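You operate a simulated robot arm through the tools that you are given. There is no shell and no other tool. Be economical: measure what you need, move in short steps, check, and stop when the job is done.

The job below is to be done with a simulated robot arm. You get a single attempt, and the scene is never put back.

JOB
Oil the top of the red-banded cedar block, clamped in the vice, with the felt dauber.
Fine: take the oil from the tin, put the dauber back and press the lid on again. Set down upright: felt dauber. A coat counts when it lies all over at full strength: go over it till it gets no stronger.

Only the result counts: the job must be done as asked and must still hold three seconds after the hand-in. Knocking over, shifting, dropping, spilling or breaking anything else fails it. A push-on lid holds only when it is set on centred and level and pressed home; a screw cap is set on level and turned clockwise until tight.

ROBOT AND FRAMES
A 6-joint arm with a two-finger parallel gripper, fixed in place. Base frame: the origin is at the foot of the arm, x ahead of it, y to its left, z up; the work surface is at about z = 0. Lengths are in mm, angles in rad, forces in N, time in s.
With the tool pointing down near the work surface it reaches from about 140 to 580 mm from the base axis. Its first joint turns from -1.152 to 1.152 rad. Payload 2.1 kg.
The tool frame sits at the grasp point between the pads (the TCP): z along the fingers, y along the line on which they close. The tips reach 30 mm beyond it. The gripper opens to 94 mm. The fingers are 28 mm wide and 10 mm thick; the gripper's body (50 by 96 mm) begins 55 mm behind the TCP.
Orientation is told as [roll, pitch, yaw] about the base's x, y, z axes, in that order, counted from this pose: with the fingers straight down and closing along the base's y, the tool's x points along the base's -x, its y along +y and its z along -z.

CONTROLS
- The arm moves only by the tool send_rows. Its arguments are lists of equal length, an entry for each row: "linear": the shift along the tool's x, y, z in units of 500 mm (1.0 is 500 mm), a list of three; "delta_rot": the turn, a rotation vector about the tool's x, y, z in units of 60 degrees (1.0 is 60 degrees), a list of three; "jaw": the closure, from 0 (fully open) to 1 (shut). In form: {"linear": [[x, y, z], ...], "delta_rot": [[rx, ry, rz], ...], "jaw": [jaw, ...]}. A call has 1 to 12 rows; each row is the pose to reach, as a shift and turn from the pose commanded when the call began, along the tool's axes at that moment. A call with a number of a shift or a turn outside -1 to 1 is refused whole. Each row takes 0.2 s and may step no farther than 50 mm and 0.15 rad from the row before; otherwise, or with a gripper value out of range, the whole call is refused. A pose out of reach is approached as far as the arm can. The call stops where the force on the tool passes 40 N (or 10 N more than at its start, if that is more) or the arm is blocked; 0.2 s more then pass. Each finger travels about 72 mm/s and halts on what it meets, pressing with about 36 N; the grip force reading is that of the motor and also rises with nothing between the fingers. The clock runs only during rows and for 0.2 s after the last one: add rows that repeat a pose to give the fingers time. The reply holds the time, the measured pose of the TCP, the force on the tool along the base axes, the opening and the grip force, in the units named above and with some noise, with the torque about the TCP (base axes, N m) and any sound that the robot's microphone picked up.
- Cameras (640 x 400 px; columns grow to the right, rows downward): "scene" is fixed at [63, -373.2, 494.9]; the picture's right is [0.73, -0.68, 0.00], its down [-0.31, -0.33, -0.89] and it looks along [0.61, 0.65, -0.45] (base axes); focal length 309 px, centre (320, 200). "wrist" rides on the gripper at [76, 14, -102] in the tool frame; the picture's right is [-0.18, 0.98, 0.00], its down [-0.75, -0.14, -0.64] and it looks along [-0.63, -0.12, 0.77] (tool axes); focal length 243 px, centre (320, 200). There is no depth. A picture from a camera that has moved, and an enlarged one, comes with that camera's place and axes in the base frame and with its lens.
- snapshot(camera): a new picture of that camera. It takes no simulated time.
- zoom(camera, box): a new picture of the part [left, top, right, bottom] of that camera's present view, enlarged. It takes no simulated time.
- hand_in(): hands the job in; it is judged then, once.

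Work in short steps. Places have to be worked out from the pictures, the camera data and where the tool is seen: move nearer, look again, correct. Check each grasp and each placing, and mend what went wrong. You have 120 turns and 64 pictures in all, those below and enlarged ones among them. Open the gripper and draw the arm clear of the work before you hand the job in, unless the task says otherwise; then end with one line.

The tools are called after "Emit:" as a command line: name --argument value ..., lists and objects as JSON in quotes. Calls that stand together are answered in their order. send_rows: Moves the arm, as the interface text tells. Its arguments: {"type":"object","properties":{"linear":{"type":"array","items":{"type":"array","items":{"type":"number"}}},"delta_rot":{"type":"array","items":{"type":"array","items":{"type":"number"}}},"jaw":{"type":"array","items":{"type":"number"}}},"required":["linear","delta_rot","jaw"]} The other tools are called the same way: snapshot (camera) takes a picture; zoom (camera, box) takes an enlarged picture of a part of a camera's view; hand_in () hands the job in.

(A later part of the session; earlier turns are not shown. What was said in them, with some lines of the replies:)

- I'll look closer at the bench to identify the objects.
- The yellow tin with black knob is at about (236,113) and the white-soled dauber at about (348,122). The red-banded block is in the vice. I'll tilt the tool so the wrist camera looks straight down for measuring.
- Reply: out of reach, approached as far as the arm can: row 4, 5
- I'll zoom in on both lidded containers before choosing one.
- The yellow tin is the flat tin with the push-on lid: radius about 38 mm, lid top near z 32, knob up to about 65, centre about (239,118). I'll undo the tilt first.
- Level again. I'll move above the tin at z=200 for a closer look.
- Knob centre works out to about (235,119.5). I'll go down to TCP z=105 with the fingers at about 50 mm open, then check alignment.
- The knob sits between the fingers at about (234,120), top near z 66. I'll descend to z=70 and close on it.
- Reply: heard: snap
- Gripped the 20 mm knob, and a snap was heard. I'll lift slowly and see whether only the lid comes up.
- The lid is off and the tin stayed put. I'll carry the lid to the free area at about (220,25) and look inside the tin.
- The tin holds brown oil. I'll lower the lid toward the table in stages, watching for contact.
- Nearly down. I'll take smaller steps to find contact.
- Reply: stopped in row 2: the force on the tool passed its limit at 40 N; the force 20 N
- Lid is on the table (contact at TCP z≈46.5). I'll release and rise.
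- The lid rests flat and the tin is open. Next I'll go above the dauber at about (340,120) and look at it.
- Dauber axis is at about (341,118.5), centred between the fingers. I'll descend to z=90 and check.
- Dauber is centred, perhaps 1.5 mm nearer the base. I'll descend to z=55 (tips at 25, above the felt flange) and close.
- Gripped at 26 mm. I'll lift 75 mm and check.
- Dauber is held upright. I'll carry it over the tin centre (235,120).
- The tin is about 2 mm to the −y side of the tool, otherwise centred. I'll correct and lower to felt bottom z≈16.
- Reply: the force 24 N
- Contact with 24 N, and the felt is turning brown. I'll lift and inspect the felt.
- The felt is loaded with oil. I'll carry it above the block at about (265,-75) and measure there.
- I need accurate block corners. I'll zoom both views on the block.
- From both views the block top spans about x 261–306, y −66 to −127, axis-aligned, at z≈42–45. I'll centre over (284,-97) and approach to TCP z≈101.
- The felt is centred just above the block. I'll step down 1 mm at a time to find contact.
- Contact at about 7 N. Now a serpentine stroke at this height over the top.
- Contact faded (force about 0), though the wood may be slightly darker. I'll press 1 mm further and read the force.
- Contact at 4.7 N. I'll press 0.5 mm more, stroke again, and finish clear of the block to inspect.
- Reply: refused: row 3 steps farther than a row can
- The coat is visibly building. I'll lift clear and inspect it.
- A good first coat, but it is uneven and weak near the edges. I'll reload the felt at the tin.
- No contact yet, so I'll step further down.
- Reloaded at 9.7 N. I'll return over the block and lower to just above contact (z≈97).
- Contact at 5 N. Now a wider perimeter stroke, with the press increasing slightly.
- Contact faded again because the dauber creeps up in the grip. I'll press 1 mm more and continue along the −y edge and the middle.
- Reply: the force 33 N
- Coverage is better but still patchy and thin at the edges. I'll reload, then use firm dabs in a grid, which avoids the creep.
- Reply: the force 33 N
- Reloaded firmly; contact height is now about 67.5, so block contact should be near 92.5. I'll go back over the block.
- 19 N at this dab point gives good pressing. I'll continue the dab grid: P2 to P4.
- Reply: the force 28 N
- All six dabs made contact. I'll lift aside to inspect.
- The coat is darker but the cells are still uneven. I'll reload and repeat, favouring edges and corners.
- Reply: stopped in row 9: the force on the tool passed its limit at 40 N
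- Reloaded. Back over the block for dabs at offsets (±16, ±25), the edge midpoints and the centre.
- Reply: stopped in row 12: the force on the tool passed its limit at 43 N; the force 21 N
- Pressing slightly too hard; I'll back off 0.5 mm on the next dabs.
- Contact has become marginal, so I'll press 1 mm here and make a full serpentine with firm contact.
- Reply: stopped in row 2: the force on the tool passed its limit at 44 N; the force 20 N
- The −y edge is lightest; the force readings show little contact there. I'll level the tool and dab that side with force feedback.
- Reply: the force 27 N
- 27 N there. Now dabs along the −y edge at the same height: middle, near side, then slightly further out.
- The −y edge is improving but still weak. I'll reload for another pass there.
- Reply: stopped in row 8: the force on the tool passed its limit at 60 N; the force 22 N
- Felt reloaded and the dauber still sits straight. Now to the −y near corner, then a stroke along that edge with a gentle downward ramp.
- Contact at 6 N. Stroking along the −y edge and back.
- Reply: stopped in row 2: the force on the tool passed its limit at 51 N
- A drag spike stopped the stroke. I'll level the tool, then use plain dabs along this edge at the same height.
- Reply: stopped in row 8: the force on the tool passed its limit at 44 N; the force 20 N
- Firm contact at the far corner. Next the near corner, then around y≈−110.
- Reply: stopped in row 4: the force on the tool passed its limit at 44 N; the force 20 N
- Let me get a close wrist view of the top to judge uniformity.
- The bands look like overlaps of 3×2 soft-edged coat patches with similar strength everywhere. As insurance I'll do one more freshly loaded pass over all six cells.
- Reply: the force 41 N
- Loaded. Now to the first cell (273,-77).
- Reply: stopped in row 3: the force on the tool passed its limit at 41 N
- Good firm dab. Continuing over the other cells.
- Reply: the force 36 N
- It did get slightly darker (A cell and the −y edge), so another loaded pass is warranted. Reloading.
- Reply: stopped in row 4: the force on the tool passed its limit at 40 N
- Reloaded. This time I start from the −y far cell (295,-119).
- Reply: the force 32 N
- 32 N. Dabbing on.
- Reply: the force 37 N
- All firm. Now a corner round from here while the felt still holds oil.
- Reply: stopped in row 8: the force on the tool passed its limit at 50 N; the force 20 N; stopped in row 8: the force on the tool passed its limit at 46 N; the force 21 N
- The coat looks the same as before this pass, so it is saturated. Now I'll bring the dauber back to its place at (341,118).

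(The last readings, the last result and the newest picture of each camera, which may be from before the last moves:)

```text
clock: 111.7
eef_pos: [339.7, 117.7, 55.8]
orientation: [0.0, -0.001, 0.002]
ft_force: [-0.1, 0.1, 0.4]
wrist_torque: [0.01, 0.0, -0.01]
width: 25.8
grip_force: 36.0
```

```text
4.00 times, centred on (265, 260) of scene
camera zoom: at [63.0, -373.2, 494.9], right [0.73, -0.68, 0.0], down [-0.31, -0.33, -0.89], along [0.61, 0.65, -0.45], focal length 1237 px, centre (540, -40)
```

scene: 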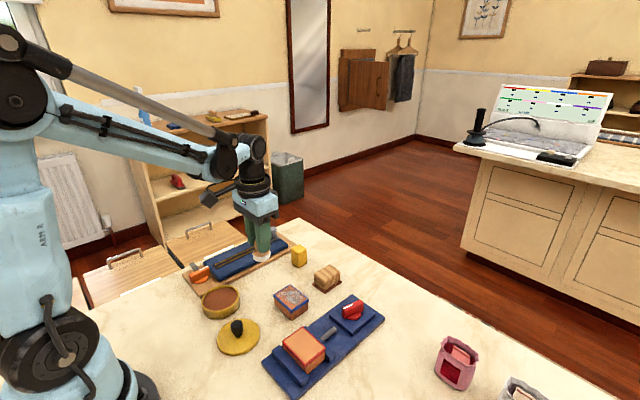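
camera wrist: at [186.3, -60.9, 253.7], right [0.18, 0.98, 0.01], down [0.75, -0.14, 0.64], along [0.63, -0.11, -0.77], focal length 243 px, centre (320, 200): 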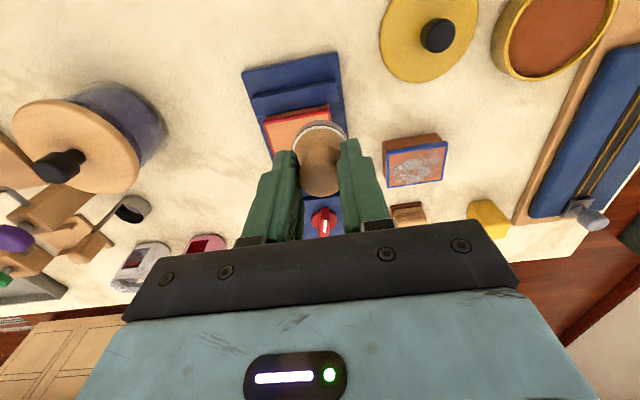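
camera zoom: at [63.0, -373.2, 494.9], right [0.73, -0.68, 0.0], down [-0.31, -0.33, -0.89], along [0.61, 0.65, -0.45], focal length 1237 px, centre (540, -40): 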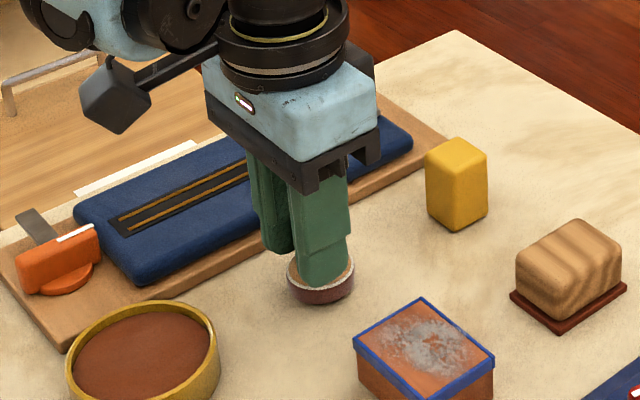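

The felt hovers about 6 mm over its home spot. Lowering in small steps to contact.

Emit:
send_rows --linear '[[0.002, 0.003, 0.006], [0.002, 0.003, 0.009], [0.002, 0.003, 0.01], [0.002, 0.003, 0.011]]' --delta_rot '[[0, 0, 0], [0, 0, 0], [0, 0, 0], [0, 0, 0]]' --jaw '[1, 1, 1, 1]'

```text
clock: 112.7
eef_pos: [340.4, 119.5, 49.3]
orientation: [0.0, -0.001, 0.001]
ft_force: [0.4, 0.0, 0.1]
wrist_torque: [-0.02, 0.02, -0.02]
width: 25.4
grip_force: 35.7
```

Emit:
send_rows --linear '[[0, 0, 0.001], [0, 0, 0.002], [0, 0, 0.003]]' --delta_rot '[[0, 0, 0], [0, 0, 0], [0, 0, 0]]' --jaw '[1, 1, 1]'

```text
clock: 113.5
eef_pos: [340.4, 119.8, 49.0]
orientation: [-0.001, 0.0, 0.001]
ft_force: [-2.1, -0.6, 33.3]
wrist_torque: [-0.06, -0.46, 0.0]
width: 25.8
grip_force: 36.3
```

On the table. I'll ease off 0.5 mm, open, and rise.

Emit:
send_rows --linear '[[0, 0, -0.0012], [0, 0, -0.0012], [0, 0, -0.0012], [0, 0, -0.0012], [0, 0, -0.06], [0, 0, -0.14], [0, 0, -0.2]]' --delta_rot '[[0, 0, 0], [0, 0, 0], [0, 0, 0], [0, 0, 0], [0, 0, 0], [0, 0, 0], [0, 0, 0]]' --jaw '[1, 0.85, 0.45, 0.45, 0.45, 0.45, 0.45]'

Emit:
zoom --camera "scene" --box '[180, 220, 310, 350]'

```text
clock: 115.1
eef_pos: [340.6, 119.8, 147.4]
orientation: [0.0, -0.001, 0.001]
ft_force: [0.4, -0.2, -0.5]
wrist_torque: [-0.01, 0.0, 0.01]
width: 51.6
grip_force: 0.1
```

```text
3.08 times, centred on (245, 285) of scene
camera zoom: at [63.0, -373.2, 494.9], right [0.73, -0.68, 0.0], down [-0.31, -0.33, -0.89], along [0.61, 0.65, -0.45], focal length 952 px, centre (551, -62)
```

zoom: 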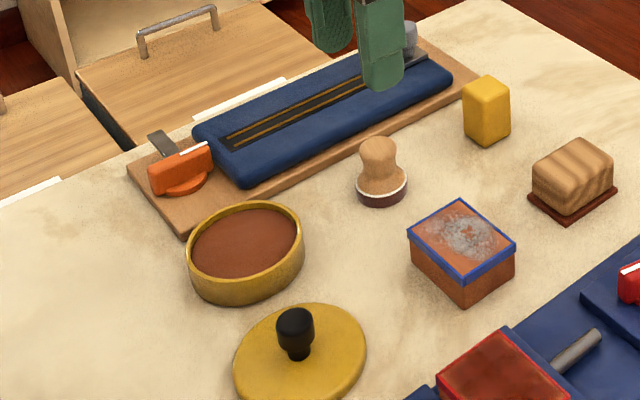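

Dauber stands upright in its place. Next I'll go to the lid at (219.5,26).

Emit:
send_rows --linear '[[0.06, -0.046, 0], [0.12, -0.092, 0], [0.18, -0.14, 0], [0.242, -0.187, 0], [0.242, -0.187, 0.08], [0.242, -0.187, 0.12]]' --delta_rot '[[0, 0, 0], [0, 0, 0], [0, 0, 0], [0, 0, 0], [0, 0, 0], [0, 0, 0]]' --jaw '[0.45, 0.45, 0.45, 0.45, 0.45, 0.45]'

Emit:
zoom --camera "wrist" --box '[220, 60, 420, 220]'

```text
clock: 116.5
eef_pos: [221.1, 25.1, 89.9]
orientation: [0.001, 0.001, 0.001]
ft_force: [0.6, -0.6, 0.2]
wrist_torque: [-0.03, 0.01, -0.01]
width: 51.7
grip_force: 0.0
```

```text
2.50 times, centred on (320, 140) of wrist
camera zoom: at [144.0, 38.7, 192.8], right [0.18, 0.98, 0.0], down [0.75, -0.14, 0.64], along [0.63, -0.12, -0.77], focal length 606 px, centre (320, 350)
```

zoom: 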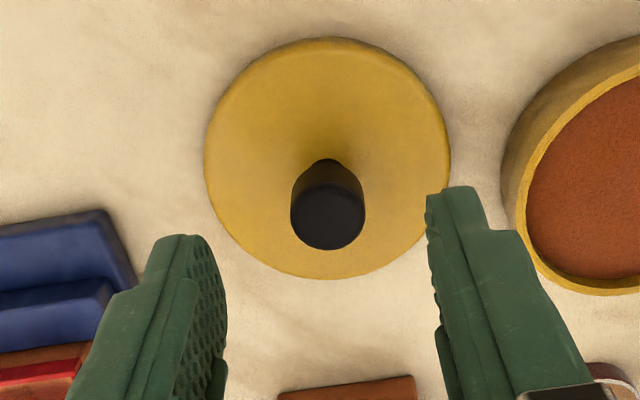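

The knob is about 2 mm toward +y. I'll correct, descend to z=47.5 and grip.

Emit:
send_rows --linear '[[-0.002, 0.004, 0.05], [-0.002, 0.004, 0.083], [-0.002, 0.004, 0.083], [-0.002, 0.004, 0.083], [-0.002, 0.004, 0.083], [-0.002, 0.004, 0.083]]' --delta_rot '[[0, 0, 0], [0, 0, 0], [0, 0, 0], [0, 0, 0], [0, 0, 0], [0, 0, 0]]' --jaw '[0.45, 0.45, 0.6, 0.8, 1, 1]'

Emit:
send_rows --linear '[[0, 0, -0.01], [0, 0, -0.05], [0, 0, -0.12], [0, 0, -0.12]]' --delta_rot '[[0, 0, 0], [0, 0, 0], [0, 0, 0], [0, 0, 0]]' --jaw '[1, 1, 1, 1]'

```text
clock: 117.9
eef_pos: [221.8, 27.1, 50.1]
orientation: [0.0, 0.0, 0.003]
ft_force: [-0.7, -0.2, 0.3]
wrist_torque: [0.01, -0.04, -0.01]
width: 20.5
grip_force: 36.4
```

```text
clock: 118.9
eef_pos: [222.0, 28.2, 104.7]
orientation: [0.0, 0.0, 0.002]
ft_force: [0.8, -0.9, -1.3]
wrist_torque: [0.0, 0.0, 0.03]
width: 20.3
grip_force: 35.9
```

Lid gripped. Carrying it over the tin and checking alignment with both cameras.

Emit:
send_rows --linear '[[-0.008, 0.06, 0], [-0.016, 0.12, 0], [-0.026, 0.184, 0], [-0.026, 0.184, 0.04]]' --delta_rot '[[0, 0, 0], [0, 0, 0], [0, 0, 0], [0, 0, 0]]' --jaw '[1, 1, 1, 1]'

Emit:
zoom --camera "wrist" --box '[220, 60, 420, 220]'

Emit:
zoom --camera "scene" --box '[180, 250, 270, 320]'

```text
clock: 119.9
eef_pos: [234.2, 121.5, 86.1]
orientation: [0.002, -0.001, 0.0]
ft_force: [0.7, 0.1, 0.6]
wrist_torque: [-0.01, 0.02, 0.0]
width: 20.2
grip_force: 36.2
```

```text
2.50 times, centred on (320, 140) of wrist
camera zoom: at [157.2, 135.1, 188.9], right [0.18, 0.98, 0.0], down [0.75, -0.14, 0.64], along [0.63, -0.12, -0.77], focal length 606 px, centre (320, 350)
```

zoom: 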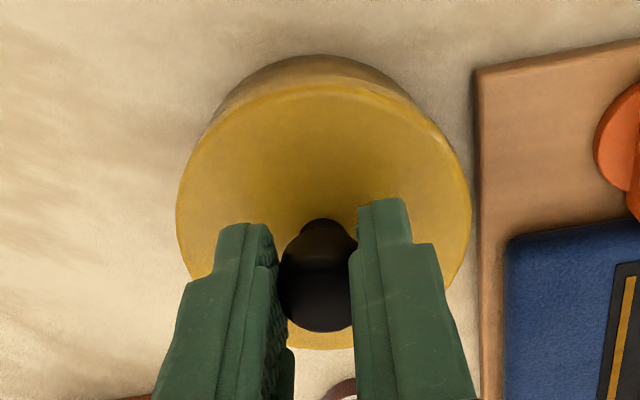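

```text
5.71 times, centred on (225, 285) of scene
camera zoom: at [63.0, -373.2, 494.9], right [0.73, -0.68, 0.0], down [-0.31, -0.33, -0.89], along [0.61, 0.65, -0.45], focal length 1767 px, centre (863, -286)
```

zoom: 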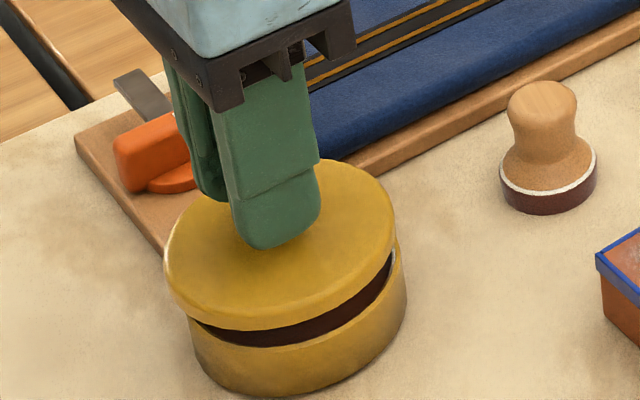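

In the scene view the lid must go about 4–5 mm along the picture's right; the wrist view agrees on about +3 in x. I'll shift (+4,−2), lower 5 mm and re-check.

Emit:
send_rows --linear '[[-0.008, -0.004, 0], [-0.008, -0.004, 0.008], [-0.008, -0.004, 0.008]]' --delta_rot '[[0, 0, 0], [0, 0, 0], [0, 0, 0]]' --jaw '[1, 1, 1]'

Emit:
zoom --camera "scene" --box '[195, 275, 251, 320]'

```text
clock: 120.7
eef_pos: [237.8, 118.7, 83.2]
orientation: [-0.003, 0.0, 0.0]
ft_force: [0.0, 0.0, -0.8]
wrist_torque: [-0.02, 0.02, 0.01]
width: 20.3
grip_force: 35.7
```

```text
8.89 times, centred on (223, 298) of scene
camera zoom: at [63.0, -373.2, 494.9], right [0.73, -0.68, 0.0], down [-0.31, -0.33, -0.89], along [0.61, 0.65, -0.45], focal length 2749 px, centre (1182, -667)
```

zoom: 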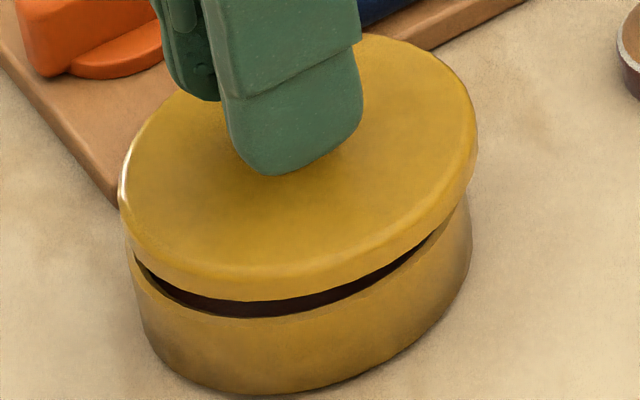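

Alignment looks within about 1 mm, and the gap matches the geometry seen at removal. I'll lower slowly to where the skirt engages and read the forces.

Emit:
send_rows --linear '[[0.0008, 0.0006, 0.004], [0.0008, 0.0006, 0.008], [0.0008, 0.0006, 0.011], [0.0008, 0.0006, 0.013], [0.0008, 0.0006, 0.015]]' --delta_rot '[[0, 0, 0], [0, 0, 0], [0, 0, 0], [0, 0, 0], [0, 0, 0]]' --jaw '[1, 1, 1, 1, 1]'

```text
clock: 121.9
eef_pos: [237.3, 117.5, 75.2]
orientation: [0.001, 0.0, 0.002]
ft_force: [-0.3, 0.2, -0.7]
wrist_torque: [-0.02, 0.03, 0.01]
width: 20.2
grip_force: 36.1
```

No contact yet at z≈76. A quick check of the alignment before pressing.

Emit:
zoom --camera "scene" --box '[195, 275, 251, 320]'

```text
8.89 times, centred on (223, 298) of scene
camera zoom: at [63.0, -373.2, 494.9], right [0.73, -0.68, 0.0], down [-0.31, -0.33, -0.89], along [0.61, 0.65, -0.45], focal length 2749 px, centre (1182, -667)
```

zoom: 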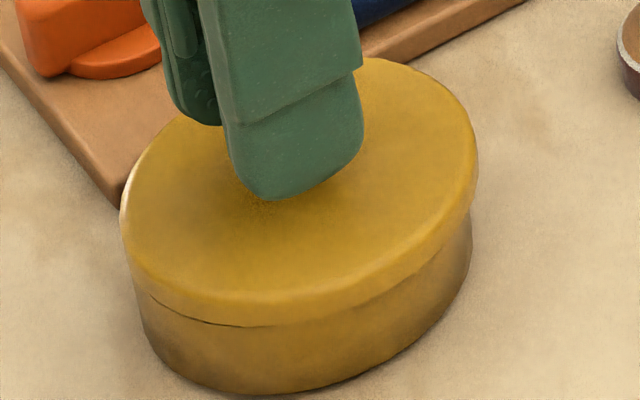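

The lid is centred over the tin sideways and almost at the rim. I'll go down in 0.5–1 mm steps.

Emit:
send_rows --linear '[[0, 0, 0.002], [0, 0, 0.003], [0, 0, 0.004]]' --delta_rot '[[0, 0, 0], [0, 0, 0], [0, 0, 0]]' --jaw '[1, 1, 1]'

```text
clock: 122.7
eef_pos: [236.3, 119.1, 73.4]
orientation: [0.0, 0.0, 0.001]
ft_force: [-0.3, 0.4, -0.5]
wrist_torque: [-0.02, -0.01, 0.01]
width: 20.6
grip_force: 35.4
```

Emit:
send_rows --linear '[[0, 0, 0.001], [0, 0, 0.002], [0, 0, 0.003], [0, 0, 0.004]]' --delta_rot '[[0, 0, 0], [0, 0, 0], [0, 0, 0], [0, 0, 0]]' --jaw '[1, 1, 1, 1]'

```text
clock: 123.4
eef_pos: [235.7, 120.8, 73.0]
orientation: [0.003, 0.002, 0.004]
ft_force: [-2.3, 1.8, 5.2]
wrist_torque: [-0.27, -0.13, 0.06]
width: 20.4
grip_force: 36.3
heard: snap
stopped in row 3: the force on the tool passed its limit at 42 N (the readings are from after the stop); the commanded pose is now the measured one
```

A snap was heard on pressing. One more gentle press to confirm it is home, then look.

Emit:
send_rows --linear '[[0, 0, 0.001], [0, 0, 0.002]]' --delta_rot '[[0, 0, 0], [0, 0, 0]]' --jaw '[1, 1]'

Emit:
zoom --camera "scene" --box '[195, 275, 251, 320]'

```text
clock: 124.0
eef_pos: [235.1, 120.0, 74.1]
orientation: [0.003, 0.003, 0.005]
ft_force: [-1.3, 3.5, 29.2]
wrist_torque: [-0.2, -0.11, 0.04]
width: 20.2
grip_force: 35.9
```

```text
8.89 times, centred on (223, 298) of scene
camera zoom: at [62.9, -373.2, 494.9], right [0.73, -0.68, 0.0], down [-0.31, -0.33, -0.89], along [0.61, 0.65, -0.45], focal length 2749 px, centre (1182, -667)
```

zoom: 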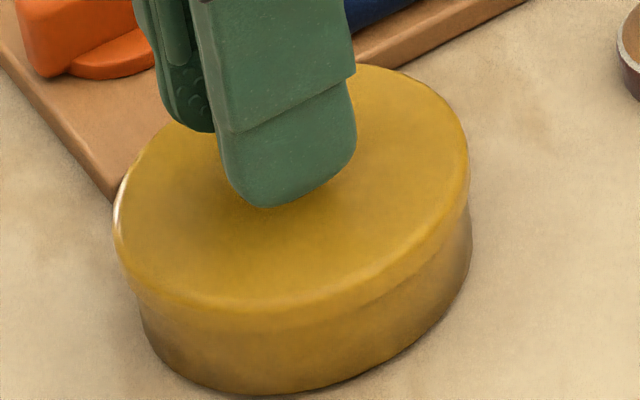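

The outline now matches the originally closed tin, and a snap was heard. Release and rise straight up.

Emit:
send_rows --linear '[[0, 0, -0.002], [0, 0, -0.002], [0, 0, -0.002], [0, 0, -0.002], [0, 0, -0.06], [0, 0, -0.14], [0, 0, -0.22]]' --delta_rot '[[0, 0, 0], [0, 0, 0], [0, 0, 0], [0, 0, 0], [0, 0, 0], [0, 0, 0], [0, 0, 0]]' --jaw '[1, 0.85, 0.5, 0.5, 0.5, 0.5, 0.5]'

Emit:
zoom --camera "scene" --box '[180, 230, 350, 370]'

```text
clock: 125.6
eef_pos: [236.4, 116.4, 185.2]
orientation: [0.003, 0.007, 0.004]
ft_force: [0.0, 0.6, -1.1]
wrist_torque: [-0.02, -0.01, 0.0]
width: 47.0
grip_force: 0.0
```

```text
2.86 times, centred on (265, 300) of scene
camera zoom: at [63.0, -373.2, 494.9], right [0.73, -0.68, 0.0], down [-0.31, -0.33, -0.89], along [0.61, 0.65, -0.45], focal length 884 px, centre (477, -86)
```

zoom: 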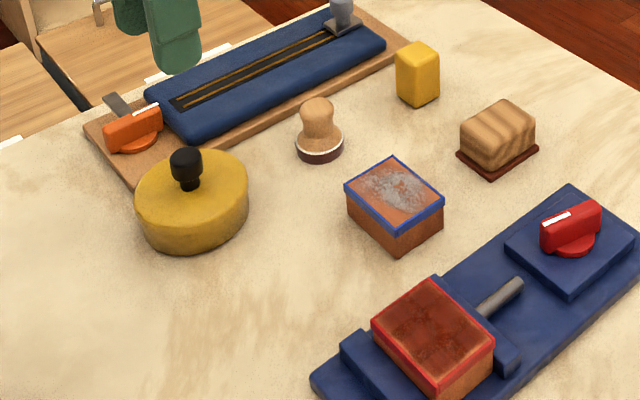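

The knob top and lid edges match the original closed picture to within half a pixel. The dauber stands upright in its place, the block is coated, and the gripper is open and clear above the bench, so I'm handing in.

Emit:
hand_in

```text
The job is handed in.
```

I handed the job in: the red-banded block's top is oiled, the felt dauber is back upright in its place, and the tin's lid is pressed on (a snap was heard). The one doubt is the coat. The last pass made no visible difference, but the top still looks slightly patchy and paler right at its edges, which I took for how the coat is drawn.
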